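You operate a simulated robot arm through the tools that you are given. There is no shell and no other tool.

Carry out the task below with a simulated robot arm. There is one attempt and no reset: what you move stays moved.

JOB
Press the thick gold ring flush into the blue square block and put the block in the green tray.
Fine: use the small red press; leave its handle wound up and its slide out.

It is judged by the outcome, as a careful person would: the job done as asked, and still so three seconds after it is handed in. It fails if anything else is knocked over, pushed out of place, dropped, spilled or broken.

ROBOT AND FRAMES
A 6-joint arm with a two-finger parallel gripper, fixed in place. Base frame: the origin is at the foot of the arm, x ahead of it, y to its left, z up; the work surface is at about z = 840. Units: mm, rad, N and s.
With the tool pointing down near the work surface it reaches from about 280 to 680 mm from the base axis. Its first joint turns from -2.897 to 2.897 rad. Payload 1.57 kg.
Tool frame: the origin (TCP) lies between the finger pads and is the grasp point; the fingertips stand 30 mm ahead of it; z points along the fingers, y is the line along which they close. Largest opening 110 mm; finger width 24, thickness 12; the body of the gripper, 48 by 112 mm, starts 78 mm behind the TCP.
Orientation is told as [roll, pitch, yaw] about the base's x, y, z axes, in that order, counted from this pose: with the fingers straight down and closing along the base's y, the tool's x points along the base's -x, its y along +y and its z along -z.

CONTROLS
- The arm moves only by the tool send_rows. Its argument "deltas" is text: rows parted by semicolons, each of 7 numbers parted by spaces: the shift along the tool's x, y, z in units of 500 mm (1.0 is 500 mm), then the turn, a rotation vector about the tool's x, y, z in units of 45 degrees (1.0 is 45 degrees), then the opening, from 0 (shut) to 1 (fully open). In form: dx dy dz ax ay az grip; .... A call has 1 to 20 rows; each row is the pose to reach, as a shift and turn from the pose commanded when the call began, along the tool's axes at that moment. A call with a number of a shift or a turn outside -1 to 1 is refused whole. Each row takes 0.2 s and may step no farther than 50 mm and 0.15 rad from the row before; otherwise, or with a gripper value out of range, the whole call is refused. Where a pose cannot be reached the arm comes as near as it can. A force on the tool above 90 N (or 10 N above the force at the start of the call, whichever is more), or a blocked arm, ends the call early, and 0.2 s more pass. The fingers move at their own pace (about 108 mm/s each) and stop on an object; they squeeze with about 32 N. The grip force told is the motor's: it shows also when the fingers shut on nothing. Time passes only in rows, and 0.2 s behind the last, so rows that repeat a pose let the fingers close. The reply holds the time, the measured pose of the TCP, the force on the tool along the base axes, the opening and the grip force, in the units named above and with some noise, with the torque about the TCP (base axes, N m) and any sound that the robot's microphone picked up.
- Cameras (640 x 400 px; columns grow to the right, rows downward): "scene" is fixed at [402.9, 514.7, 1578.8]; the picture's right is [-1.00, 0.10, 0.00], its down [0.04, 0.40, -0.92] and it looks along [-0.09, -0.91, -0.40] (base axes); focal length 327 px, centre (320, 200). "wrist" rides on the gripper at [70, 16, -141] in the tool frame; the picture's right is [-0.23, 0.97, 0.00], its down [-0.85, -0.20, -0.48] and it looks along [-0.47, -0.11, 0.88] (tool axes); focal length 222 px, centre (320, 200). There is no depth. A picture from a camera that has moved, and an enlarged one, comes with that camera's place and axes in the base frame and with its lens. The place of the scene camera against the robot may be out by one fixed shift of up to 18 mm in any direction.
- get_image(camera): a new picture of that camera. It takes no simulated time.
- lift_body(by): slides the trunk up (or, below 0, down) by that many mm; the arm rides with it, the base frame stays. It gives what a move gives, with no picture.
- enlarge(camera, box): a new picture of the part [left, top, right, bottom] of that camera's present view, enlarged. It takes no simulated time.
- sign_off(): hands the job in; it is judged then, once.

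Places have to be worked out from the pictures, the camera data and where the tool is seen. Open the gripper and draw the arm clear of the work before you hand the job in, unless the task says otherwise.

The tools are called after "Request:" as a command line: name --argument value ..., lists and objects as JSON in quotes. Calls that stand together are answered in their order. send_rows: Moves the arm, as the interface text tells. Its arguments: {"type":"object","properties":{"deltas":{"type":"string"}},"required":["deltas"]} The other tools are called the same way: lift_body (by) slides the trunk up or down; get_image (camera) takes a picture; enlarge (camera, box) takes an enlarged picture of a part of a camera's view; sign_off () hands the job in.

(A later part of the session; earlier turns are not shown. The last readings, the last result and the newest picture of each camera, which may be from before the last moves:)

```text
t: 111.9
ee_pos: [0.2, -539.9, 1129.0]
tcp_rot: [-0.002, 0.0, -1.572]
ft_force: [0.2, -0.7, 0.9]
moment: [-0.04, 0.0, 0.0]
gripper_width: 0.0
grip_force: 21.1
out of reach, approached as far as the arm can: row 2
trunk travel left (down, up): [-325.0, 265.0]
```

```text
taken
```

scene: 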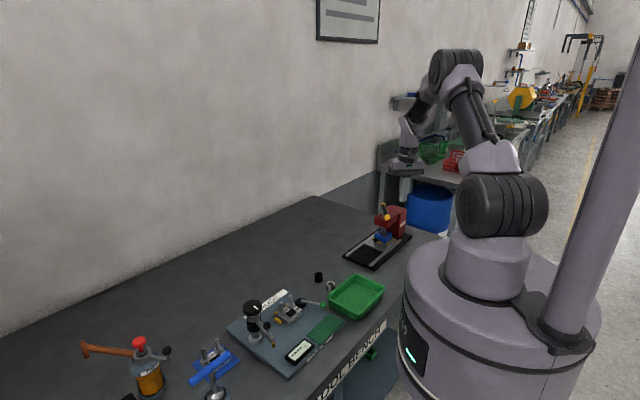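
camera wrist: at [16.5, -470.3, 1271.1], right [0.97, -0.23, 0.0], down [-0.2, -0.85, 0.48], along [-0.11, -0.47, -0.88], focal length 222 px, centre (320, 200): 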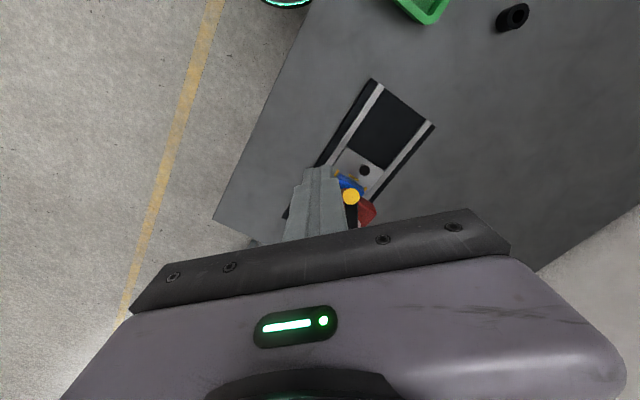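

The wrist is properly restored (vertical, yaw -90°, no flags). Now positioning beside arm 2 near its ball with a vertical tool.

Request:
send_rows --deltas "-0.0513 -0.0053 0.0527 0 0 0 0; -0.1025 -0.0105 0.1053 0 0 0 0; -0.1538 -0.0158 0.158 0 0 0 0; -0.1538 -0.0158 0.158 0 0 0 0"

Request:
get_image --camera "wrist"

Request:
enlarge --camera "wrist" --box '[250, 100, 410, 230]'

Request:
enlarge --camera "scene" --box '[365, 195, 415, 235]'

```text
t: 112.9
ee_pos: [-8.8, -615.8, 1050.6]
tcp_rot: [-0.003, -0.002, -1.574]
ft_force: [-0.4, 0.2, 0.3]
moment: [0.0, 0.02, 0.0]
gripper_width: 0.0
grip_force: 21.0
trunk travel left (down, up): [-325.0, 265.0]
```

```text
taken
camera wrist: at [7.9, -546.3, 1192.4], right [0.97, -0.23, 0.0], down [-0.2, -0.85, 0.48], along [-0.11, -0.47, -0.88], focal length 222 px, centre (320, 200)
```

wrist: 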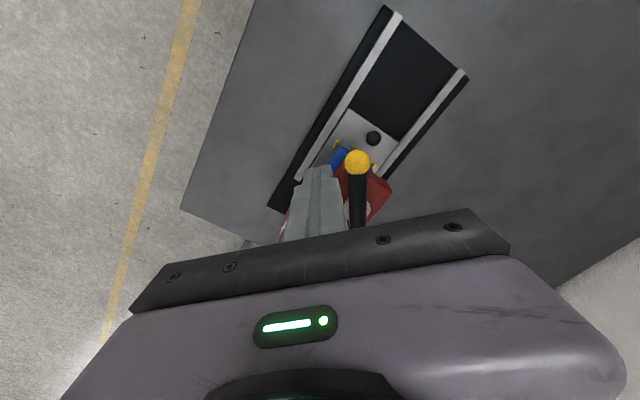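

```text
3.08 times, centred on (330, 165) of wrist
camera zoom: at [7.9, -546.3, 1192.4], right [0.97, -0.23, 0.0], down [-0.2, -0.85, 0.48], along [-0.11, -0.47, -0.88], focal length 684 px, centre (289, 308)
```

zoom: 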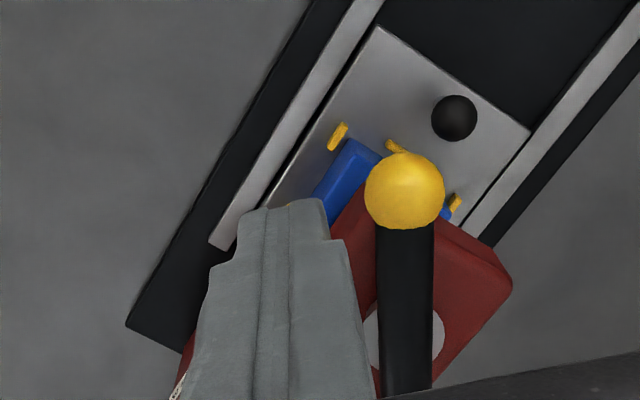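

```text
10.00 times, centred on (390, 215) of scene
camera zoom: at [402.9, 514.7, 1578.8], right [-1.0, 0.1, 0.0], down [0.04, 0.4, -0.92], along [-0.09, -0.91, -0.4], focal length 3266 px, centre (-380, 50)
```

zoom: 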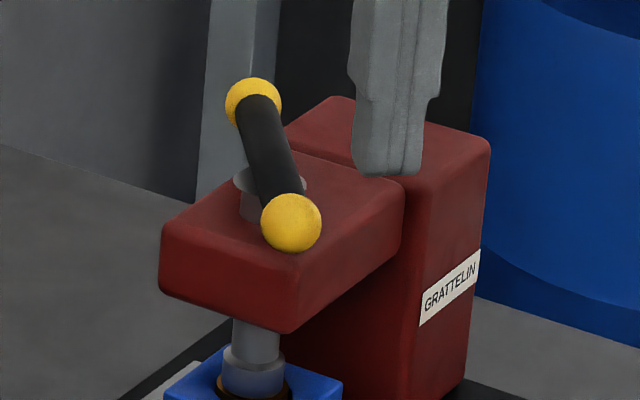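

Descending to bar height and pushing with the longer lever arm, starting with 20°.

Request:
send_rows --deltas "0 0 0.035 0 0 0 0; 0 0 0.07 0 0 0 0; -0.0014 0.008 0.07 0 0 0 0; -0.0028 0.0158 0.07 0 0 0 0; 0.002 0.0334 0.072 0 0 0 0; 0.0038 0.0528 0.074 0 0 0 0; 0.0038 0.0528 0.074 0 0 0 0"

Request:
enlarge --camera "scene" --box '[365, 195, 415, 235]'

Request:
enlarge --camera "scene" --box '[383, 231, 387, 234]'

```text
t: 114.5
ee_pos: [16.3, -616.4, 1014.2]
tcp_rot: [-0.002, -0.002, -1.573]
ft_force: [-11.0, -9.3, 4.1]
moment: [-0.16, 0.13, -0.2]
gripper_width: 0.2
grip_force: 21.4
trunk travel left (down, up): [-325.0, 265.0]
```

```text
10.00 times, centred on (390, 215) of scene
camera zoom: at [402.9, 514.7, 1578.8], right [-1.0, 0.1, 0.0], down [0.04, 0.4, -0.92], along [-0.09, -0.91, -0.4], focal length 3266 px, centre (-380, 50)
```

zoom: 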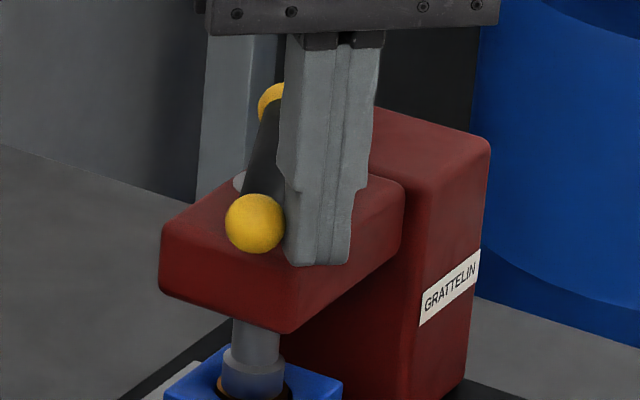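

```text
16.00 times, centred on (385, 232) of scene
camera zoom: at [402.9, 514.7, 1578.8], right [-1.0, 0.1, 0.0], down [0.04, 0.4, -0.92], along [-0.09, -0.91, -0.4], focal length 5225 px, centre (-720, -320)
```

zoom: 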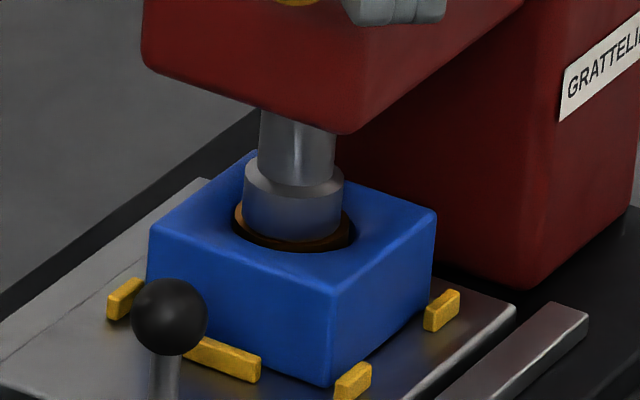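

14 N at about 62°. Pushing on to ~40° and holding to see whether the ring moves.

Request:
send_rows --deltas "-0.001 0.0102 0.001 0 0 0 0; -0.002 0.0204 0.002 0 0 0 0; -0.0046 0.0308 0.003 0 0 0 0; -0.0084 0.0408 0.004 0 0 0 0; -0.0084 0.0408 0.004 0 0 0 0; -0.0084 0.0408 0.004 0 0 0 0; -0.0084 0.0408 0.004 0 0 0 0"

Request:
enlarge --camera "scene" --box '[365, 195, 415, 235]'

Request:
enlarge --camera "scene" --box '[383, 231, 387, 234]'

```text
t: 116.1
ee_pos: [23.7, -617.8, 1013.0]
tcp_rot: [-0.001, -0.001, -1.576]
ft_force: [-82.2, 11.6, 9.0]
moment: [0.1, 1.21, -0.64]
gripper_width: 0.0
grip_force: 21.3
trunk travel left (down, up): [-325.0, 265.0]
```

```text
10.00 times, centred on (390, 215) of scene
camera zoom: at [402.9, 514.7, 1578.8], right [-1.0, 0.1, 0.0], down [0.04, 0.4, -0.92], along [-0.09, -0.91, -0.4], focal length 3266 px, centre (-380, 50)
```

zoom: 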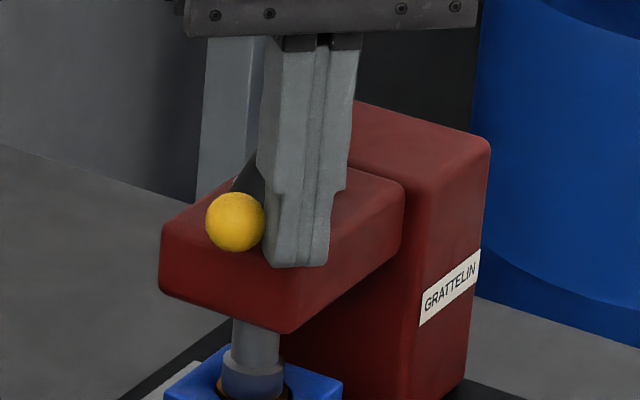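

```text
16.00 times, centred on (385, 232) of scene
camera zoom: at [402.9, 514.7, 1578.8], right [-1.0, 0.1, 0.0], down [0.04, 0.4, -0.92], along [-0.09, -0.91, -0.4], focal length 5225 px, centre (-720, -320)
```

zoom: 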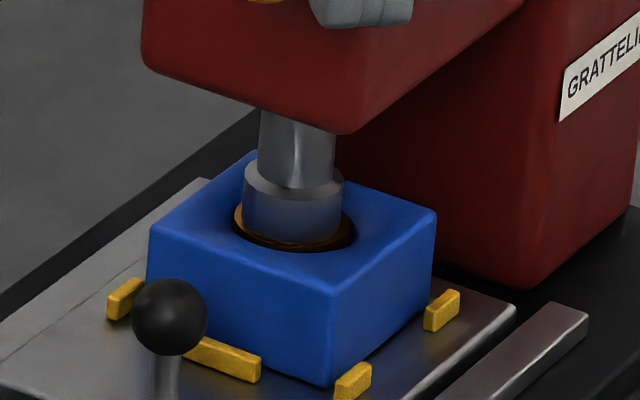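

Same stop position at 82 N with the longer lever. I'll hold the load for a few seconds to see if the ring creeps, then release gently and see where it settles.

Request:
send_rows --deltas "0 0.001 0 0 0 0 0; 0 0.001 0 0 0 0 0; 0 0.001 0 0 0 0 0; 0 0.001 0 0 0 0 0; 0 0.001 0 0 0 0 0; 0 0.001 0 0 0 0 0; 0 0.001 0 0 0 0 0; 0 0.001 0 0 0 0 0; 0 0.001 0 0 0 0 0; 0 0.001 0 0 0 0 0"

Request:
enlarge --camera "scene" --box '[365, 195, 415, 235]'

Request:
enlarge --camera "scene" --box '[376, 226, 392, 240]'

```text
t: 118.3
ee_pos: [24.5, -617.5, 1012.2]
tcp_rot: [-0.002, 0.0, -1.574]
ft_force: [-84.0, 17.3, -3.9]
moment: [0.3, 1.35, -0.6]
gripper_width: 0.1
grip_force: 21.2
trunk travel left (down, up): [-325.0, 265.0]
```

```text
10.00 times, centred on (390, 215) of scene
camera zoom: at [402.9, 514.7, 1578.8], right [-1.0, 0.1, 0.0], down [0.04, 0.4, -0.92], along [-0.09, -0.91, -0.4], focal length 3266 px, centre (-380, 50)
```

zoom: 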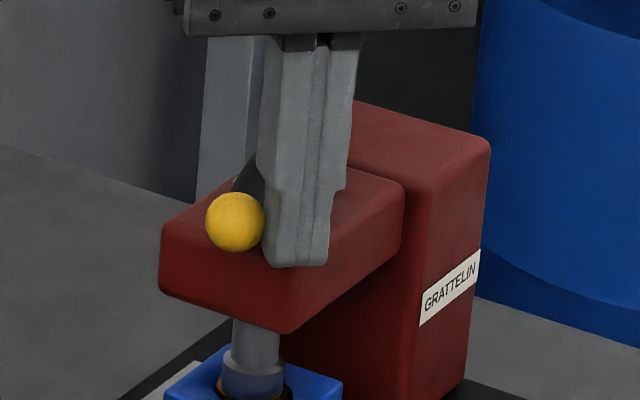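

```text
16.00 times, centred on (384, 233) of scene
camera zoom: at [402.9, 514.7, 1578.8], right [-1.0, 0.1, 0.0], down [0.04, 0.4, -0.92], along [-0.09, -0.91, -0.4], focal length 5225 px, centre (-704, -328)
```

zoom: 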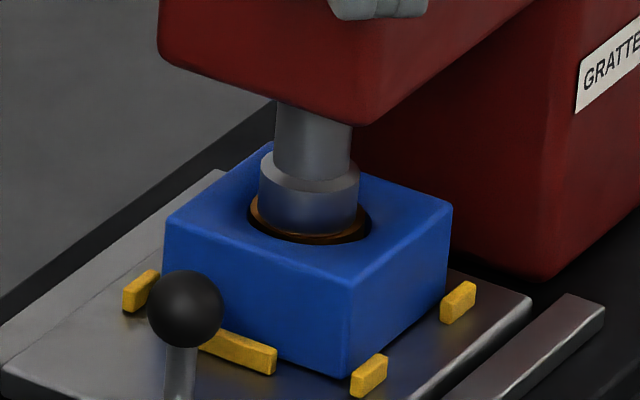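

The loaded state shows the ring ~1–2 mm proud. I'll unload slowly in steps to see whether it springs back or stays.

Request:
send_rows --deltas "0.002 -0.012 0 0 0 0 0; 0.004 -0.0212 0 0 0 0 0; 0.004 -0.0212 0 0 0 0 0"

Request:
send_rows --deltas "0.002 -0.01 0 0 0 0 0; 0.0028 -0.0206 0 0 0 0 0; 0.0028 -0.0206 0 0 0 0 0"

Request:
enlarge --camera "scene" --box '[365, 195, 415, 235]'

Request:
enlarge --camera "scene" --box '[376, 226, 392, 240]'

```text
t: 119.1
ee_pos: [24.8, -618.1, 1011.5]
tcp_rot: [0.001, -0.002, -1.571]
ft_force: [-39.3, 2.6, -2.6]
moment: [0.07, 0.62, -0.35]
gripper_width: 0.3
grip_force: 21.2
trunk travel left (down, up): [-325.0, 265.0]
```

```text
t: 119.9
ee_pos: [17.7, -616.5, 1013.6]
tcp_rot: [0.0, -0.004, -1.573]
ft_force: [-8.0, -4.1, 7.7]
moment: [-0.12, 0.02, -0.08]
gripper_width: 0.2
grip_force: 21.0
trunk travel left (down, up): [-325.0, 265.0]
```

```text
10.00 times, centred on (390, 215) of scene
camera zoom: at [402.9, 514.7, 1578.8], right [-1.0, 0.1, 0.0], down [0.04, 0.4, -0.92], along [-0.09, -0.91, -0.4], focal length 3266 px, centre (-380, 50)
```

zoom: 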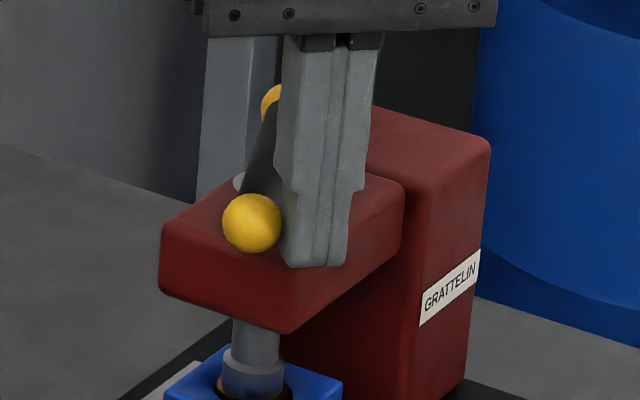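

```text
16.00 times, centred on (384, 233) of scene
camera zoom: at [402.9, 514.7, 1578.8], right [-1.0, 0.1, 0.0], down [0.04, 0.4, -0.92], along [-0.09, -0.91, -0.4], focal length 5225 px, centre (-704, -328)
```

zoom: 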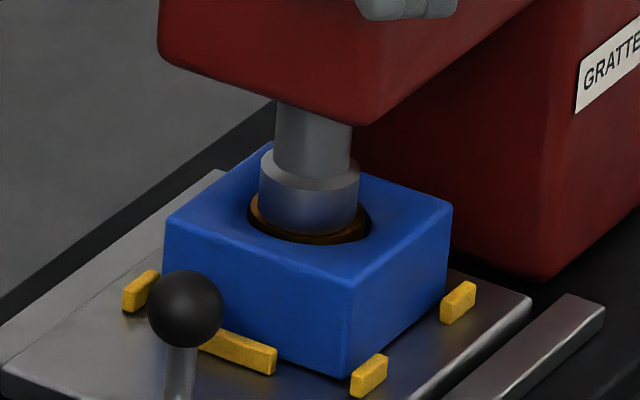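

It springs back elastically along the same curve, so the press has reached the end of its travel; whether the ring is truly flush I'll verify after winding up and sliding out. Now moving the fingers to the other side of this arm to unwind (counter-clockwise), using a mild 15° tilt for reach.

Request:
send_rows --deltas "0 -0.016 0 0 0 0 0; 0 -0.024 -0.06 0 0 0 0; 0 -0.024 -0.13 0 0 0 0; -0.006 0.032 -0.13 0 0 0 0; -0.0178 0.0808 -0.13 0 0 0 0; -0.0178 0.0808 -0.13 0 -0.167 0 0; -0.0178 0.0808 -0.13 0 -0.333 0 0; -0.0178 0.0808 -0.13 0 -0.333 0 0"

Request:
get_image --camera "wrist"

Request:
enlarge --camera "wrist" --box '[200, 60, 400, 210]'

Request:
enlarge --camera "scene" --box '[376, 226, 392, 240]'

```text
t: 121.7
ee_pos: [58.1, -624.6, 1076.9]
tcp_rot: [-0.002, -0.264, -1.573]
ft_force: [-1.0, 0.2, 0.4]
moment: [0.02, 0.01, 0.0]
gripper_width: 0.0
grip_force: 21.2
trunk travel left (down, up): [-325.0, 265.0]
```

```text
taken
camera wrist: at [75.0, -520.7, 1194.7], right [0.97, -0.22, 0.06], down [-0.2, -0.7, 0.68], along [-0.11, -0.68, -0.73], focal length 222 px, centre (320, 200)
```

wrist: 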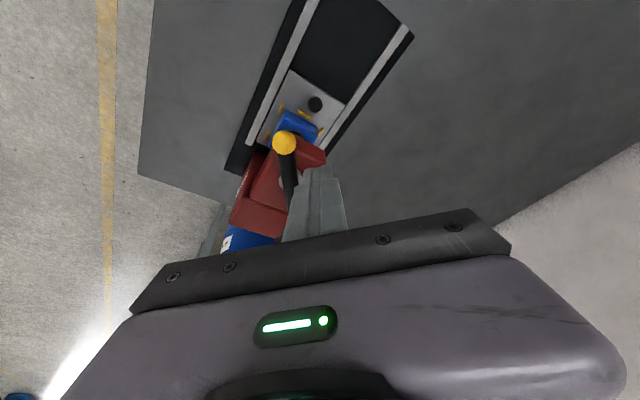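

```text
2.67 times, centred on (300, 135) of wrist
camera zoom: at [75.0, -520.7, 1194.7], right [0.97, -0.22, 0.06], down [-0.2, -0.7, 0.68], along [-0.11, -0.68, -0.73], focal length 592 px, centre (373, 373)
```

zoom: 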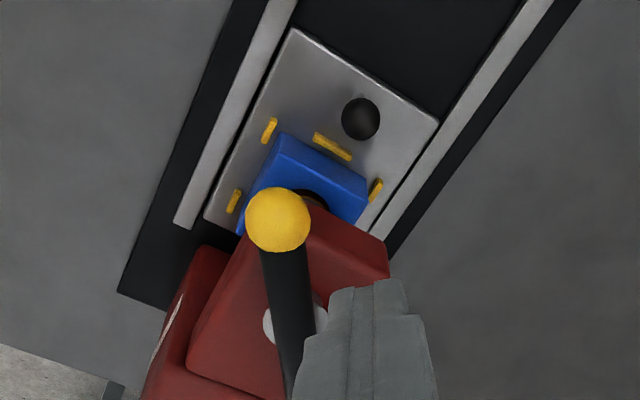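

```text
16.00 times, centred on (384, 233) of scene
camera zoom: at [402.9, 514.7, 1578.8], right [-1.0, 0.1, 0.0], down [0.04, 0.4, -0.92], along [-0.09, -0.91, -0.4], focal length 5225 px, centre (-704, -328)
```

zoom: 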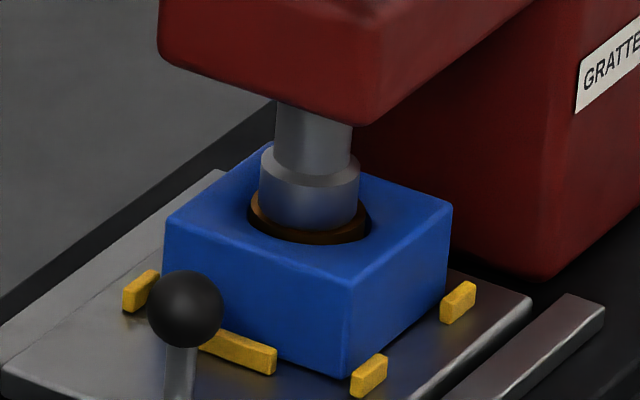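

The released ring still looks a few mm proud from here, but I need certainty. I'll set up a low-angle wrist view of the block: first vertical and back, then yaw -135°.

Request:
send_rows --deltas "0.047 0.0173 -0.0126 0 0.111 0 0; 0.094 0.0347 -0.0252 0 0.222 0 0; 0.141 0.052 -0.0378 0 0.333 0 0; 0.141 0.052 -0.0378 0 0.333 0 0"

Request:
send_rows --deltas "0 0 0 0 0 0.1667 0; 0 0 0 0 0 0.3333 0; 0 0 0 0 0 0.5 0; 0 0 0 0 0 0.6667 0; 0 0 0 0 0 0.8333 0; 0 0 0 0 0 1 0; 0 0 0 0 0 1 0"

Request:
send_rows --deltas "0 0 0.04 0 -0.1667 0 0; 0 0 0.08 0 -0.3333 0 0; 0 0 0.12 0 -0.5 0 0; 0 0 0.16 0 -0.6667 0 0; 0 0 0.2 0 -0.8333 0 0; 0 0 0.232 0 -1 0 0; 0 0 0.232 0 -1 0 0"

Request:
get_image --camera "wrist"

```text
t: 122.7
ee_pos: [84.9, -551.3, 1076.6]
tcp_rot: [-0.001, 0.001, -1.574]
ft_force: [-0.4, 0.3, 0.4]
moment: [0.01, 0.03, 0.03]
gripper_width: 0.0
grip_force: 21.7
trunk travel left (down, up): [-325.0, 265.0]
```

```text
t: 124.3
ee_pos: [84.7, -553.1, 1077.9]
tcp_rot: [0.0, 0.0, -2.36]
ft_force: [-0.3, -0.8, 0.3]
moment: [-0.02, -0.03, 0.0]
gripper_width: 0.0
grip_force: 21.1
trunk travel left (down, up): [-325.0, 265.0]
```

```text
t: 125.9
ee_pos: [85.1, -552.0, 960.5]
tcp_rot: [0.001, -0.786, -2.359]
ft_force: [-0.5, -0.2, -0.1]
moment: [0.01, -0.01, -0.01]
gripper_width: 0.1
grip_force: 21.7
trunk travel left (down, up): [-325.0, 265.0]
```

```text
taken
camera wrist: at [201.8, -458.2, 1010.7], right [0.57, -0.8, 0.16], down [-0.33, -0.04, 0.94], along [-0.75, -0.59, -0.29], focal length 222 px, centre (320, 200)
```

wrist: 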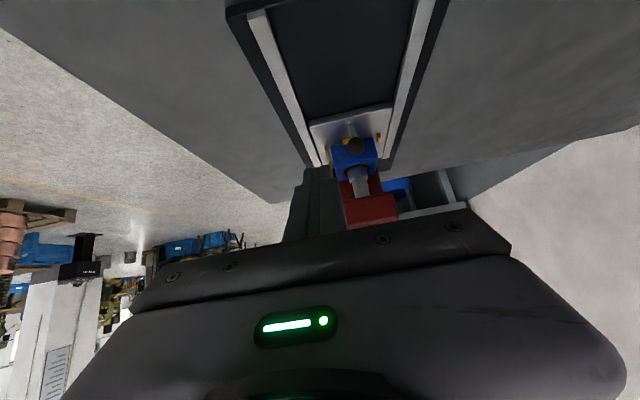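

Excellent: a low-angle view with no flags. Zooming in on the block, ring and nose.

Request:
enlarge --camera "wrist" --box '[325, 125, 390, 200]'

Request:
enlarge --camera "wrist" --box '[340, 148, 376, 175]'

```text
5.33 times, centred on (358, 162) of wrist
camera zoom: at [201.8, -458.2, 1010.7], right [0.57, -0.8, 0.16], down [-0.33, -0.04, 0.94], along [-0.75, -0.59, -0.29], focal length 1185 px, centre (120, 400)
```

zoom: 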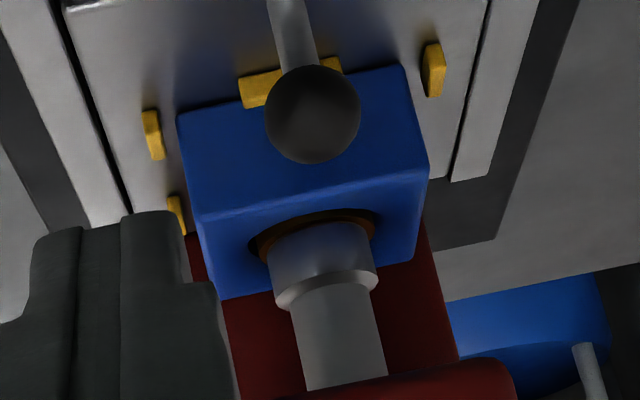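

```text
14.81 times, centred on (358, 162) of wrist
camera zoom: at [201.8, -458.2, 1010.7], right [0.57, -0.8, 0.16], down [-0.33, -0.04, 0.94], along [-0.75, -0.59, -0.29], focal length 3291 px, centre (-243, 770)
```

zoom: 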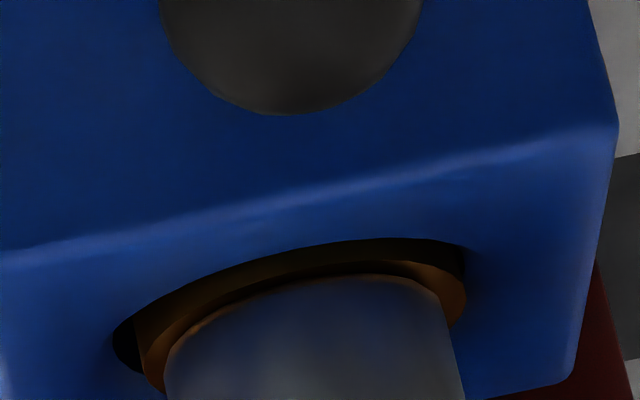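

From this low angle the nose/ring face is only about 1 mm (±0.6) above the block top when unloaded, i.e. close to flush; the springiness is compression at the end stop. I'll wind the ram up and inspect the ring directly. First back to vertical.

Request:
send_rows --deltas "-0.0273 0 -0.0273 0 0.1667 0 0; -0.0547 0 -0.0547 0 0.3333 0 0; -0.082 0 -0.082 0 0.5 0 0; -0.1093 0 -0.1093 0 0.6667 0 0; -0.1367 0 -0.1367 0 0.8333 0 0; -0.164 0 -0.164 0 1 0 0; -0.164 0 -0.164 0 1 0 0"

Request:
send_rows --deltas "0 0 0 0 0 -0.1667 0; 0 0 0 0 0 -0.3333 0; 0 0 0 0 0 -0.5 0; 0 0 0 0 0 -0.6667 0; 0 0 0 0 0 -0.8333 0; 0 0 0 0 0 -1 0; 0 0 0 0 0 -1 0"

```text
t: 127.5
ee_pos: [83.9, -552.3, 1076.6]
tcp_rot: [0.0, 0.0, -2.358]
ft_force: [-0.1, 0.0, 0.2]
moment: [0.03, 0.01, 0.0]
gripper_width: 0.1
grip_force: 21.6
trunk travel left (down, up): [-325.0, 265.0]
```

```text
t: 129.1
ee_pos: [84.1, -551.3, 1075.9]
tcp_rot: [-0.003, -0.002, -1.571]
ft_force: [-0.8, 0.5, 0.8]
moment: [0.02, 0.04, 0.01]
gripper_width: 0.2
grip_force: 20.9
trunk travel left (down, up): [-325.0, 265.0]
```

Before unwinding I'll return to the exact earlier hover pose to see whether the handle's resting angle changed after the long hold (a sign the ring set deeper).

Request:
send_rows --deltas "-0.0326 -0.0464 0.013 0 0 0 0; -0.0652 -0.0928 0.026 0 0 0 0; -0.0978 -0.1392 0.039 0 0 0 0; -0.1304 -0.1856 0.052 0 0 0 0; -0.1304 -0.1856 0.052 0 0 0 0"

Request:
enlarge --camera "wrist" --box '[250, 100, 410, 230]'

```text
t: 130.3
ee_pos: [-7.6, -615.6, 1050.4]
tcp_rot: [-0.002, -0.002, -1.574]
ft_force: [0.6, 0.0, 0.1]
moment: [0.0, 0.0, -0.01]
gripper_width: 0.0
grip_force: 21.2
trunk travel left (down, up): [-325.0, 265.0]
```

```text
3.08 times, centred on (330, 165) of wrist
camera zoom: at [8.3, -547.2, 1191.7], right [0.97, -0.23, 0.0], down [-0.2, -0.85, 0.48], along [-0.11, -0.47, -0.88], focal length 684 px, centre (289, 308)
```

zoom: 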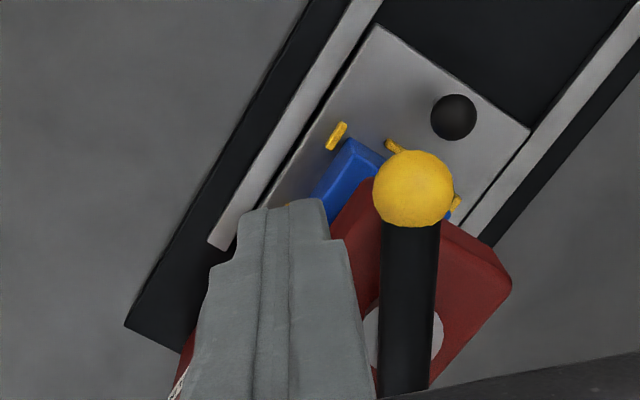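

The resting angle advanced ~2.7° (≈0.3 mm), so the ring does set deeper under sustained load. I'll press to the stop again and hold longer.

Request:
send_rows --deltas "0 0 0.035 0 0 0 0; 0 0 0.07 0 0 0 0; -0.0028 0.0158 0.07 0 0 0 0; 0.002 0.0334 0.072 0 0 0 0; 0.0038 0.0528 0.074 0 0 0 0; 0.0028 0.063 0.075 0 0 0 0; 0.0018 0.0732 0.076 0 0 0 0; -0.0008 0.0836 0.077 0 0 0 0; -0.0036 0.09 0.078 0 0 0 0; -0.0036 0.09 0.078 0 0 0 0; -0.0036 0.09 0.078 0 0 0 0; -0.0036 0.09 0.078 0 0 0 0; -0.0036 0.09 0.078 0 0 0 0; -0.0036 0.09 0.078 0 0 0 0; -0.0036 0.09 0.078 0 0 0 0; -0.0036 0.09 0.078 0 0 0 0; -0.0036 0.09 0.078 0 0 0 0; -0.0036 0.09 0.078 0 0 0 0; -0.0036 0.09 0.078 0 0 0 0; -0.0036 0.09 0.078 0 0 0 0"

Request:
send_rows --deltas "0 0 0 0 0 0 0; 0 0 0 0 0 0 0; 0 0 0 0 0 0 0; 0 0 0 0 0 0 0; 0 0 0 0 0 0 0; 0 0 0 0 0 0 0; 0 0 0 0 0 0 0; 0 0 0 0 0 0 0; 0 0 0 0 0 0 0; 0 0 0 0 0 0 0; 0 0 0 0 0 0 0; 0 0 0 0 0 0 0; 0 0 0 0 0 0 0; 0 0 0 0 0 0 0; 0 0 0 0 0 0 0; 0 0 0 0 0 0 0; 0 0 0 0 0 0 0; 0 0 0 0 0 0 0; 0 0 0 0 0 0 0; 0 0 0 0 0 0 0"

Request:
enlarge --camera "scene" --box '[365, 195, 415, 235]'

Request:
enlarge --camera "scene" --box '[376, 226, 392, 240]'

```text
t: 134.5
ee_pos: [24.6, -617.5, 1011.9]
tcp_rot: [0.0, -0.003, -1.575]
ft_force: [-73.6, 0.9, 14.7]
moment: [-0.14, 1.02, -0.72]
gripper_width: 0.0
grip_force: 20.8
trunk travel left (down, up): [-325.0, 265.0]
```

```text
t: 138.7
ee_pos: [25.0, -617.1, 1011.0]
tcp_rot: [0.0, -0.002, -1.575]
ft_force: [-75.2, 12.2, -5.5]
moment: [0.23, 1.22, -0.55]
gripper_width: 0.0
grip_force: 21.0
trunk travel left (down, up): [-325.0, 265.0]
```

```text
10.00 times, centred on (390, 215) of scene
camera zoom: at [402.9, 514.7, 1578.8], right [-1.0, 0.1, 0.0], down [0.04, 0.4, -0.92], along [-0.09, -0.91, -0.4], focal length 3266 px, centre (-380, 50)
```

zoom: 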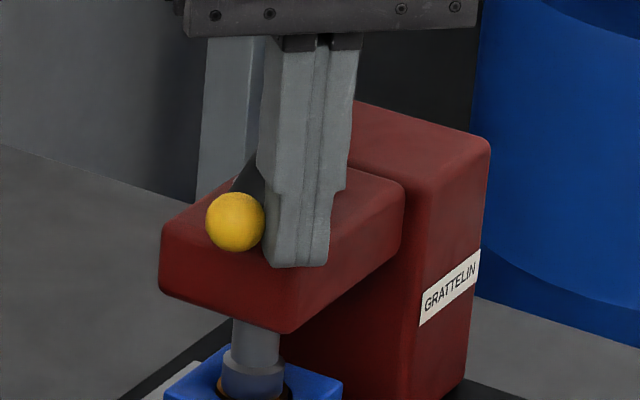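

```text
16.00 times, centred on (384, 233) of scene
camera zoom: at [402.9, 514.7, 1578.8], right [-1.0, 0.1, 0.0], down [0.04, 0.4, -0.92], along [-0.09, -0.91, -0.4], focal length 5225 px, centre (-704, -328)
```

zoom: 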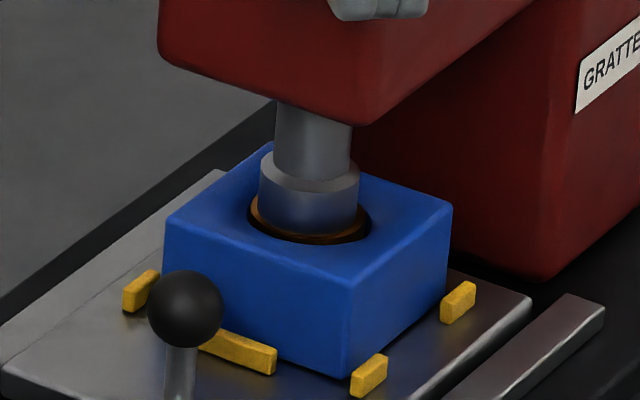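

Held ~6 s at ~75 N. Releasing and returning to the hover pose to compare the rest angle.

Request:
send_rows --deltas "0.001 -0.02 0 0 0 0 0; 0.002 -0.045 0 0 0 0 0; 0.0036 -0.07 0 0 0 0 0; 0.0036 -0.09 0 0 0 0 0; 0.0036 -0.09 -0.04 0 0 0 0; 0.0036 -0.09 -0.078 0 0 0 0; 0.0036 -0.09 -0.078 0 0 0 0"

Request:
enlarge --camera "wrist" --box '[250, 100, 410, 230]'

Request:
enlarge --camera "scene" --box '[376, 226, 392, 240]'

```text
t: 140.3
ee_pos: [-7.7, -617.7, 1051.4]
tcp_rot: [-0.002, -0.001, -1.571]
ft_force: [0.0, -0.7, 1.1]
moment: [-0.01, 0.03, -0.03]
gripper_width: 0.0
grip_force: 21.0
trunk travel left (down, up): [-325.0, 265.0]
```

```text
3.08 times, centred on (330, 165) of wrist
camera zoom: at [8.9, -547.5, 1192.5], right [0.97, -0.23, 0.0], down [-0.2, -0.85, 0.48], along [-0.11, -0.47, -0.88], focal length 684 px, centre (289, 308)
```

zoom: 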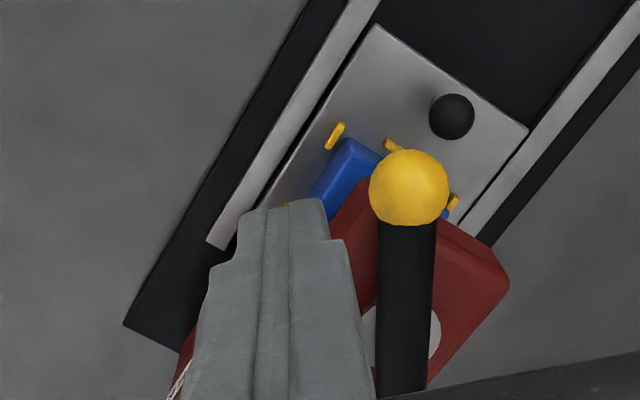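

```text
16.00 times, centred on (384, 233) of scene
camera zoom: at [402.9, 514.7, 1578.8], right [-1.0, 0.1, 0.0], down [0.04, 0.4, -0.92], along [-0.09, -0.91, -0.4], focal length 5225 px, centre (-704, -328)
```

zoom: 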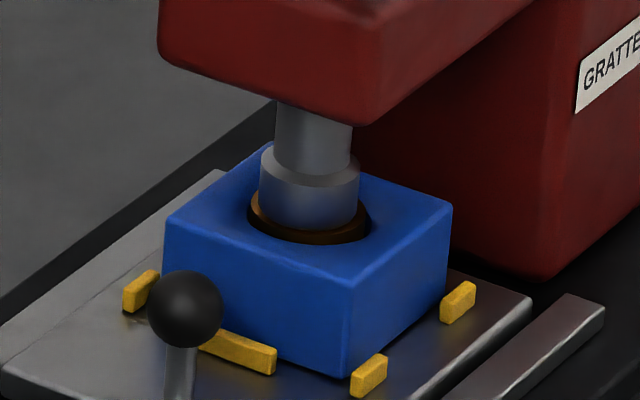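

The rest angle is unchanged, so this is a fixed end stop with springy over-travel; comparing images, the ring edge stays put at about block level while only the nose lifts. Now unwinding: move to the other side of the arm.

Request:
send_rows --deltas "0 0 -0.052 0 0 0 0; -0.005 0.0445 -0.052 0 0 0 0; -0.01 0.089 -0.052 0 0 0 0; -0.0156 0.1336 -0.052 0 0 0 0; -0.0156 0.1336 -0.052 0 -0.167 0 0; -0.0156 0.1336 -0.052 0 -0.333 0 0; -0.0156 0.1336 -0.052 0 -0.333 0 0"

```text
t: 141.9
ee_pos: [58.9, -624.7, 1075.9]
tcp_rot: [0.0, -0.263, -1.572]
ft_force: [0.2, -0.2, -1.2]
moment: [0.01, 0.04, 0.0]
gripper_width: 0.2
grip_force: 21.8
trunk travel left (down, up): [-325.0, 265.0]
```

Now lowering beside the arm and sweeping it counter-clockwise from ~80° to ~180°, following the bar up.

Request:
send_rows --deltas "0.0166 0 0.0618 0 0 0 0; 0.0326 0 0.1217 0 0 0 0; 0.0353 -0.0158 0.121 0 0 0 0; 0.045 -0.0376 0.1163 0 0 0 0; 0.0517 -0.0534 0.1124 0 0 0 0; 0.0557 -0.071 0.1083 0 0 0 0; 0.0567 -0.0904 0.1059 0 0 0 0; 0.0543 -0.1106 0.1045 0 0 0 0; 0.0475 -0.1312 0.1039 0 0 0 0; 0.0369 -0.1508 0.1044 0 0 0 0; 0.0222 -0.1684 0.1059 0 0 0 0; 0.0035 -0.183 0.1088 0 0 0 0; -0.0181 -0.1936 0.1125 0 0 0 0; -0.0181 -0.1936 0.1125 0 0 0 0"

Request:
get_image --camera "wrist"

Request:
enlarge --camera "scene" --box '[360, 190, 425, 245]'

Request:
enlarge --camera "scene" --box '[376, 226, 392, 240]'

```text
t: 144.9
ee_pos: [-39.2, -647.7, 1025.7]
tcp_rot: [-0.003, -0.262, -1.571]
ft_force: [0.2, 0.5, -0.2]
moment: [-0.04, -0.02, 0.02]
gripper_width: 0.2
grip_force: 21.3
trunk travel left (down, up): [-325.0, 265.0]
```

```text
taken
camera wrist: at [-22.2, -543.9, 1143.3], right [0.97, -0.22, 0.06], down [-0.2, -0.7, 0.68], along [-0.11, -0.68, -0.73], focal length 222 px, centre (320, 200)
```

wrist: 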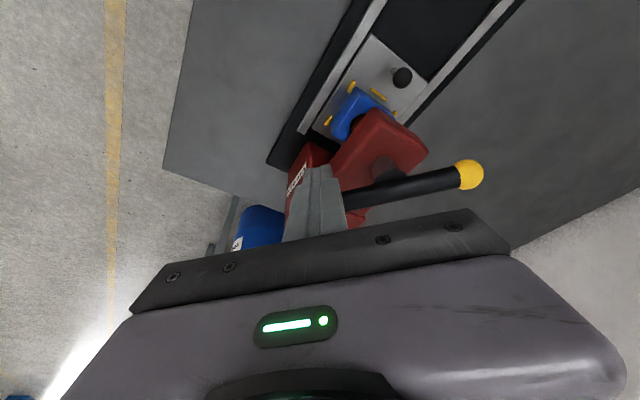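

```text
7.27 times, centred on (392, 218) of scene
camera zoom: at [402.9, 514.7, 1578.8], right [-1.0, 0.1, 0.0], down [0.04, 0.4, -0.92], along [-0.09, -0.91, -0.4], focal length 2375 px, centre (-207, 73)
```

zoom: 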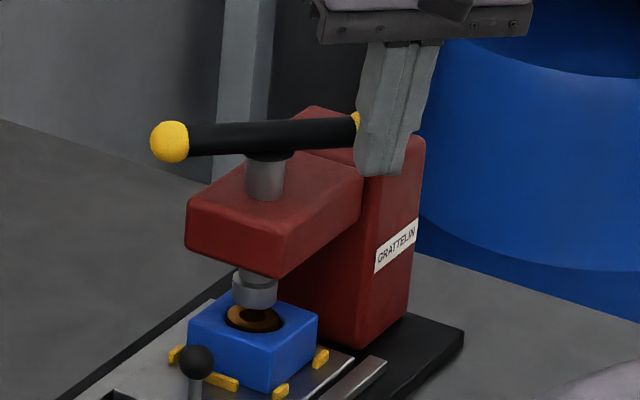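

```text
16.00 times, centred on (384, 233) of scene
camera zoom: at [402.9, 514.7, 1578.8], right [-1.0, 0.1, 0.0], down [0.04, 0.4, -0.92], along [-0.09, -0.91, -0.4], focal length 5225 px, centre (-704, -328)
```

zoom: 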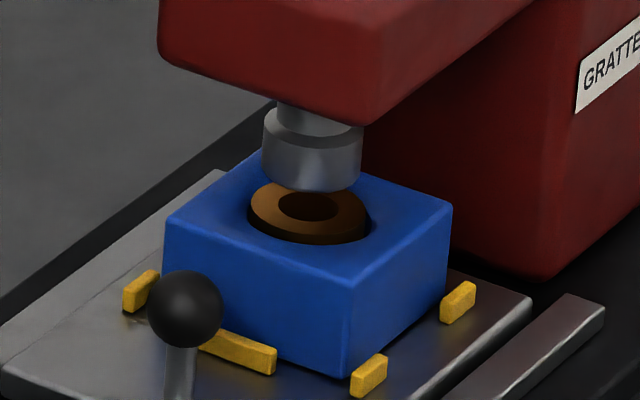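

The ram is up and the ring is visible. Zooming to judge flushness and tilt from both cameras.

Request:
enlarge --camera "wrist" --box '[330, 80, 400, 145]'

Request:
enlarge --camera "scene" --box '[378, 229, 392, 239]'

```text
6.15 times, centred on (365, 112) of wrist
camera zoom: at [-22.2, -543.9, 1143.3], right [0.97, -0.22, 0.06], down [-0.2, -0.7, 0.68], along [-0.11, -0.68, -0.73], focal length 1367 px, centre (43, 738)
```

zoom: 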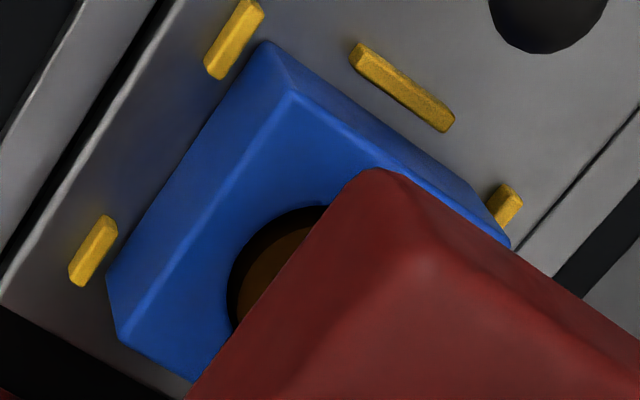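

```text
16.00 times, centred on (385, 234) of scene
camera zoom: at [402.9, 514.7, 1578.8], right [-1.0, 0.1, 0.0], down [0.04, 0.4, -0.92], along [-0.09, -0.91, -0.4], focal length 5225 px, centre (-720, -344)
```

zoom: 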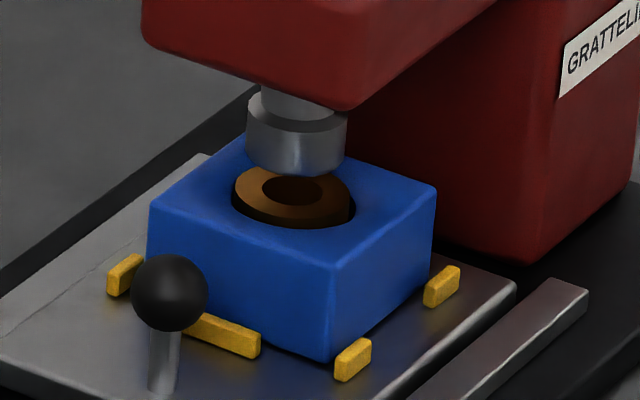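

From here the ring seems about 1–1.5 mm proud, possibly tilted. I'll take the low-angle wrist view again with the nose out of the way.

Request:
send_rows --deltas "0 0 -0.06 0 0 0 0; 0 0 -0.12 0 0 0 0; 0.039 0.0614 -0.1305 0 0.083 0 0; 0.078 0.1227 -0.1409 0 0.167 0 0; 0.117 0.184 -0.1514 0 0.25 0 0; 0.156 0.2454 -0.1618 0 0.333 0 0; 0.156 0.2454 -0.1618 0 0.333 0 0"

Request:
send_rows --deltas "0 0 0 0 0 0.1667 0; 0 0 0 0 0 0.3333 0; 0 0 0 0 0 0.5 0; 0 0 0 0 0 0.6667 0; 0 0 0 0 0 0.8333 0; 0 0 0 0 0 1 0; 0 0 0 0 0 1 0"

Request:
send_rows --deltas "0 0 0.04 0 -0.1667 0 0; 0 0 0.08 0 -0.3333 0 0; 0 0 0.12 0 -0.5 0 0; 0 0 0.16 0 -0.6667 0 0; 0 0 0.2 0 -0.8333 0 0; 0 0 0.244 0 -1 0 0; 0 0 0.244 0 -1 0 0"

Request:
enlarge --camera "wrist" --box '[325, 125, 390, 200]'

Request:
enlarge --camera "wrist" --box '[340, 148, 376, 175]'

```text
t: 146.5
ee_pos: [83.6, -550.3, 1083.5]
tcp_rot: [-0.001, -0.001, -1.573]
ft_force: [0.3, -0.1, 0.1]
moment: [0.02, 0.02, 0.02]
gripper_width: 0.0
grip_force: 21.6
trunk travel left (down, up): [-325.0, 265.0]
```

```text
t: 148.1
ee_pos: [84.3, -551.8, 1083.4]
tcp_rot: [-0.002, -0.002, -2.358]
ft_force: [0.0, -0.9, -0.3]
moment: [0.01, 0.02, 0.03]
gripper_width: 0.2
grip_force: 21.2
trunk travel left (down, up): [-325.0, 265.0]
```

```text
t: 149.7
ee_pos: [84.0, -552.3, 960.5]
tcp_rot: [0.0, -0.785, -2.359]
ft_force: [-0.6, 0.3, 0.4]
moment: [0.01, 0.0, 0.03]
gripper_width: 0.2
grip_force: 21.4
trunk travel left (down, up): [-325.0, 265.0]
```

```text
5.33 times, centred on (358, 162) of wrist
camera zoom: at [201.3, -457.7, 1010.6], right [0.57, -0.8, 0.16], down [-0.33, -0.04, 0.94], along [-0.75, -0.59, -0.29], focal length 1185 px, centre (120, 400)
```

zoom: 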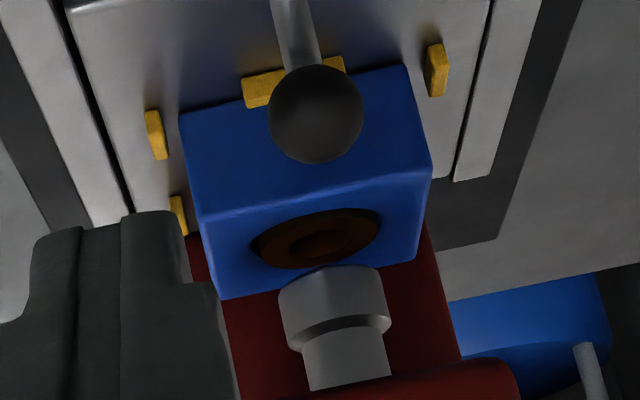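

```text
14.81 times, centred on (358, 162) of wrist
camera zoom: at [201.3, -457.7, 1010.6], right [0.57, -0.8, 0.16], down [-0.33, -0.04, 0.94], along [-0.75, -0.59, -0.29], focal length 3291 px, centre (-243, 770)
```

zoom: 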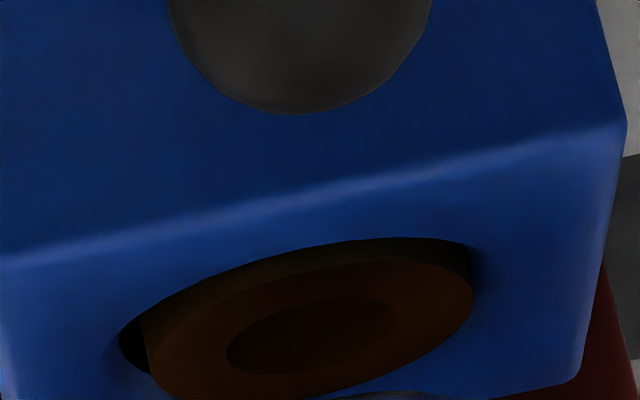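

The low-angle view shows the ring about 1.5 mm proud and cocked: the nose sits ~1.4 mm off the bore centre (+l side), so it was pressed off-centre. Fix: re-centre the block in the nest and press again. First I'll get back to vertical, yaw -90°, so I can turn the handle bar across the slide and slide the block out.

Request:
send_rows --deltas "-0.0288 0 -0.0288 0 0.1667 0 0; -0.0575 0 -0.0575 0 0.3333 0 0; -0.0863 0 -0.0863 0 0.5 0 0; -0.115 0 -0.115 0 0.6667 0 0; -0.1438 0 -0.1438 0 0.8333 0 0; -0.1725 0 -0.1725 0 1 0 0; -0.1725 0 -0.1725 0 1 0 0"

Request:
send_rows --deltas "0 0 0 0 0 -0.1667 0; 0 0 0 0 0 -0.3333 0; 0 0 0 0 0 -0.5 0; 0 0 0 0 0 -0.6667 0; 0 0 0 0 0 -0.8333 0; 0 0 0 0 0 -1 0; 0 0 0 0 0 -1 0"

Request:
send_rows --deltas "-0.06 -0.01 -0.002 0 0 0 0; -0.12 -0.02 -0.004 0 0 0 0; -0.1766 -0.0294 -0.006 0 0 0 0; -0.1766 -0.0294 -0.006 0 -0.167 0 0; -0.1766 -0.0294 -0.006 0 -0.333 0 0; -0.1766 -0.0294 -0.006 0 -0.333 0 0"

Request:
get_image --camera "wrist"

Request:
enlarge --camera "scene" --box '[360, 190, 425, 245]'

```text
t: 151.3
ee_pos: [84.1, -552.2, 1083.6]
tcp_rot: [0.001, -0.001, -2.359]
ft_force: [-0.5, 0.3, -0.9]
moment: [0.01, 0.02, 0.0]
gripper_width: 0.1
grip_force: 21.4
trunk travel left (down, up): [-325.0, 265.0]
```

```text
t: 152.9
ee_pos: [84.7, -552.1, 1082.2]
tcp_rot: [-0.002, -0.001, -1.57]
ft_force: [-0.6, -0.1, 0.3]
moment: [-0.01, 0.03, 0.0]
gripper_width: 0.2
grip_force: 21.6
trunk travel left (down, up): [-325.0, 265.0]
```

```text
t: 154.3
ee_pos: [69.7, -640.1, 1086.0]
tcp_rot: [-0.003, -0.264, -1.574]
ft_force: [-1.0, -0.8, 0.1]
moment: [0.01, 0.0, 0.04]
gripper_width: 0.4
grip_force: 21.7
trunk travel left (down, up): [-325.0, 265.0]
```

```text
taken
camera wrist: at [86.4, -535.8, 1204.2], right [0.97, -0.22, 0.06], down [-0.2, -0.7, 0.69], along [-0.11, -0.68, -0.73], focal length 222 px, centre (320, 200)
```

wrist: 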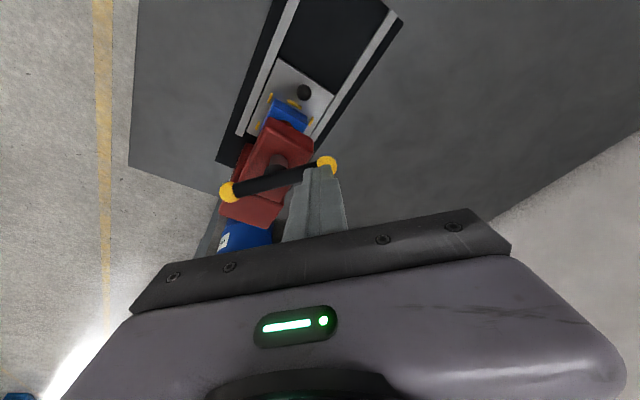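

```text
7.27 times, centred on (392, 218) of scene
camera zoom: at [402.9, 514.7, 1578.8], right [-1.0, 0.1, 0.0], down [0.04, 0.4, -0.92], along [-0.09, -0.91, -0.4], focal length 2375 px, centre (-207, 73)
```

zoom: 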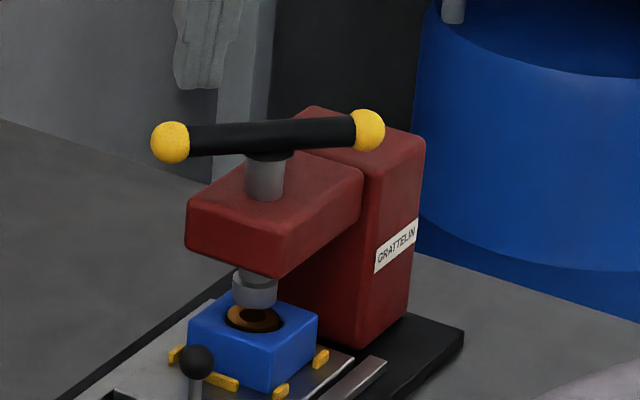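

Arm 1 is at ≈2°. Pushing it clockwise ~45° so the bar lies across the slide (nose still well above the ring).

Request:
send_rows --deltas "0.0232 0 0.0559 0 0 0 0; 0.0393 0 0.1158 0 0 0 0; 0.0161 0 0.122 0 0 0 0; 0.0014 0.0074 0.128 0 0 0 0; -0.0151 0.0124 0.1345 0 0 0 0; -0.0333 0.014 0.1414 0 0 0 0; -0.0525 0.012 0.1487 0 0 0 0; -0.06 0.01 0.1517 0 0 0 0; -0.06 0.01 0.1517 0 0 0 0"

Request:
get_image --camera "wrist"

Request:
enlarge --camera "scene" --box '[360, 190, 425, 245]'

```text
t: 156.3
ee_pos: [74.8, -689.3, 1019.4]
tcp_rot: [-0.004, -0.262, -1.572]
ft_force: [0.0, -0.7, -0.3]
moment: [-0.02, -0.02, -0.02]
gripper_width: 0.0
grip_force: 21.1
trunk travel left (down, up): [-325.0, 265.0]
```

```text
taken
camera wrist: at [90.9, -585.1, 1138.2], right [0.97, -0.22, 0.06], down [-0.2, -0.7, 0.68], along [-0.11, -0.68, -0.73], focal length 222 px, centre (320, 200)
```

wrist: 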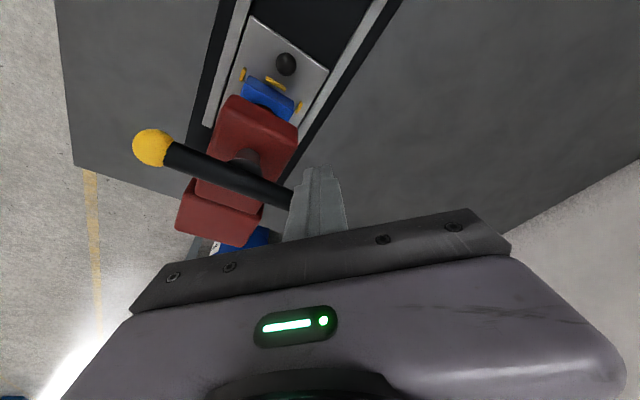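

```text
7.27 times, centred on (392, 218) of scene
camera zoom: at [402.9, 514.7, 1578.8], right [-1.0, 0.1, 0.0], down [0.04, 0.4, -0.92], along [-0.09, -0.91, -0.4], focal length 2375 px, centre (-207, 73)
```

zoom: 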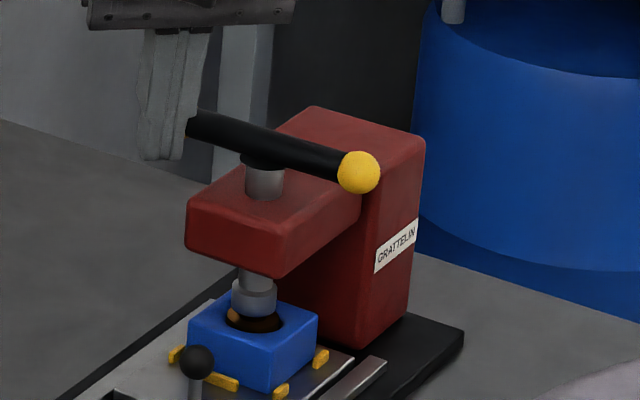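

The bar now lies across the slide. Retreat, straighten, turn to yaw -135°, and drop the trunk back to 0 for gripping the knob.

Request:
send_rows --deltas "0 0 -0.06 0 0 0 0; 0 0 -0.12 0 0 0 0; 0.0567 0.0233 -0.1352 0 0.083 0 0; 0.1133 0.0467 -0.1504 0 0.167 0 0; 0.17 0.07 -0.1656 0 0.25 0 0; 0.17 0.07 -0.1656 0 0.333 0 0; 0.17 0.07 -0.1656 0 0.333 0 0"

Request:
send_rows --deltas "0 0 0 0 0 0.1667 0.2; 0 0 0 0 0 0.3333 0.4; 0 0 0 0 0 0.5 0.4; 0 0 0 0 0 0.6667 0.4; 0 0 0 0 0 0.8333 0.4; 0 0 0 0 0 1 0.4; 0 0 0 0 0 1 0.4"

Request:
lift_body --by -100

Request:
get_image --camera "wrist"

Request:
enlarge --camera "wrist" --box '[250, 90, 410, 220]'

```text
t: 157.9
ee_pos: [109.3, -585.5, 1078.6]
tcp_rot: [-0.002, 0.0, -1.573]
ft_force: [-0.3, -0.9, -0.4]
moment: [0.0, 0.0, -0.01]
gripper_width: 0.0
grip_force: 22.0
trunk travel left (down, up): [-325.0, 265.0]
```

```text
t: 159.5
ee_pos: [110.5, -585.5, 1077.3]
tcp_rot: [0.0, -0.001, -2.361]
ft_force: [-0.3, 0.1, -0.3]
moment: [0.0, -0.01, -0.02]
gripper_width: 43.8
grip_force: 0.1
trunk travel left (down, up): [-325.0, 265.0]
```

```text
t: 160.8
ee_pos: [109.5, -585.7, 979.2]
tcp_rot: [0.001, -0.002, -2.357]
ft_force: [0.1, 0.0, 0.4]
moment: [0.0, -0.06, 0.03]
gripper_width: 43.8
grip_force: 0.1
trunk travel left (down, up): [-225.0, 365.0]
```

```text
taken
camera wrist: at [170.7, -547.5, 1119.4], right [0.53, -0.85, 0.0], down [-0.75, -0.46, 0.48], along [-0.41, -0.25, -0.88], focal length 222 px, centre (320, 200)
```

wrist: 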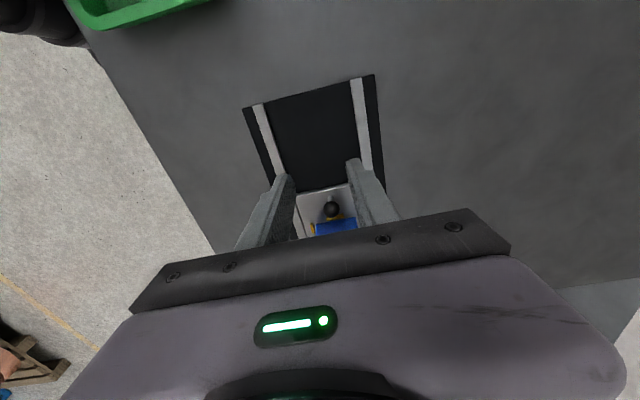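

```text
3.08 times, centred on (330, 155) of wrist
camera zoom: at [170.7, -547.5, 1119.4], right [0.53, -0.85, 0.0], down [-0.75, -0.46, 0.48], along [-0.41, -0.25, -0.88], focal length 684 px, centre (289, 338)
```

zoom: 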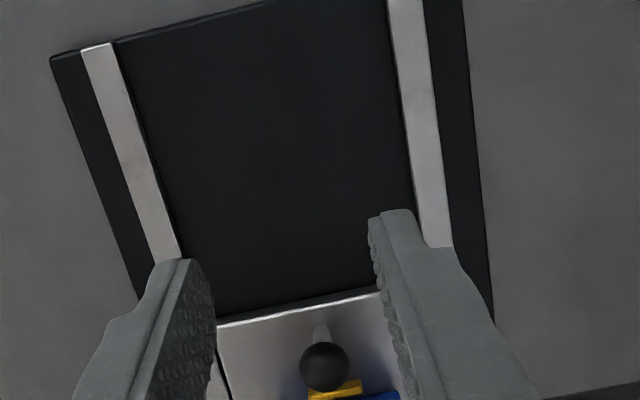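

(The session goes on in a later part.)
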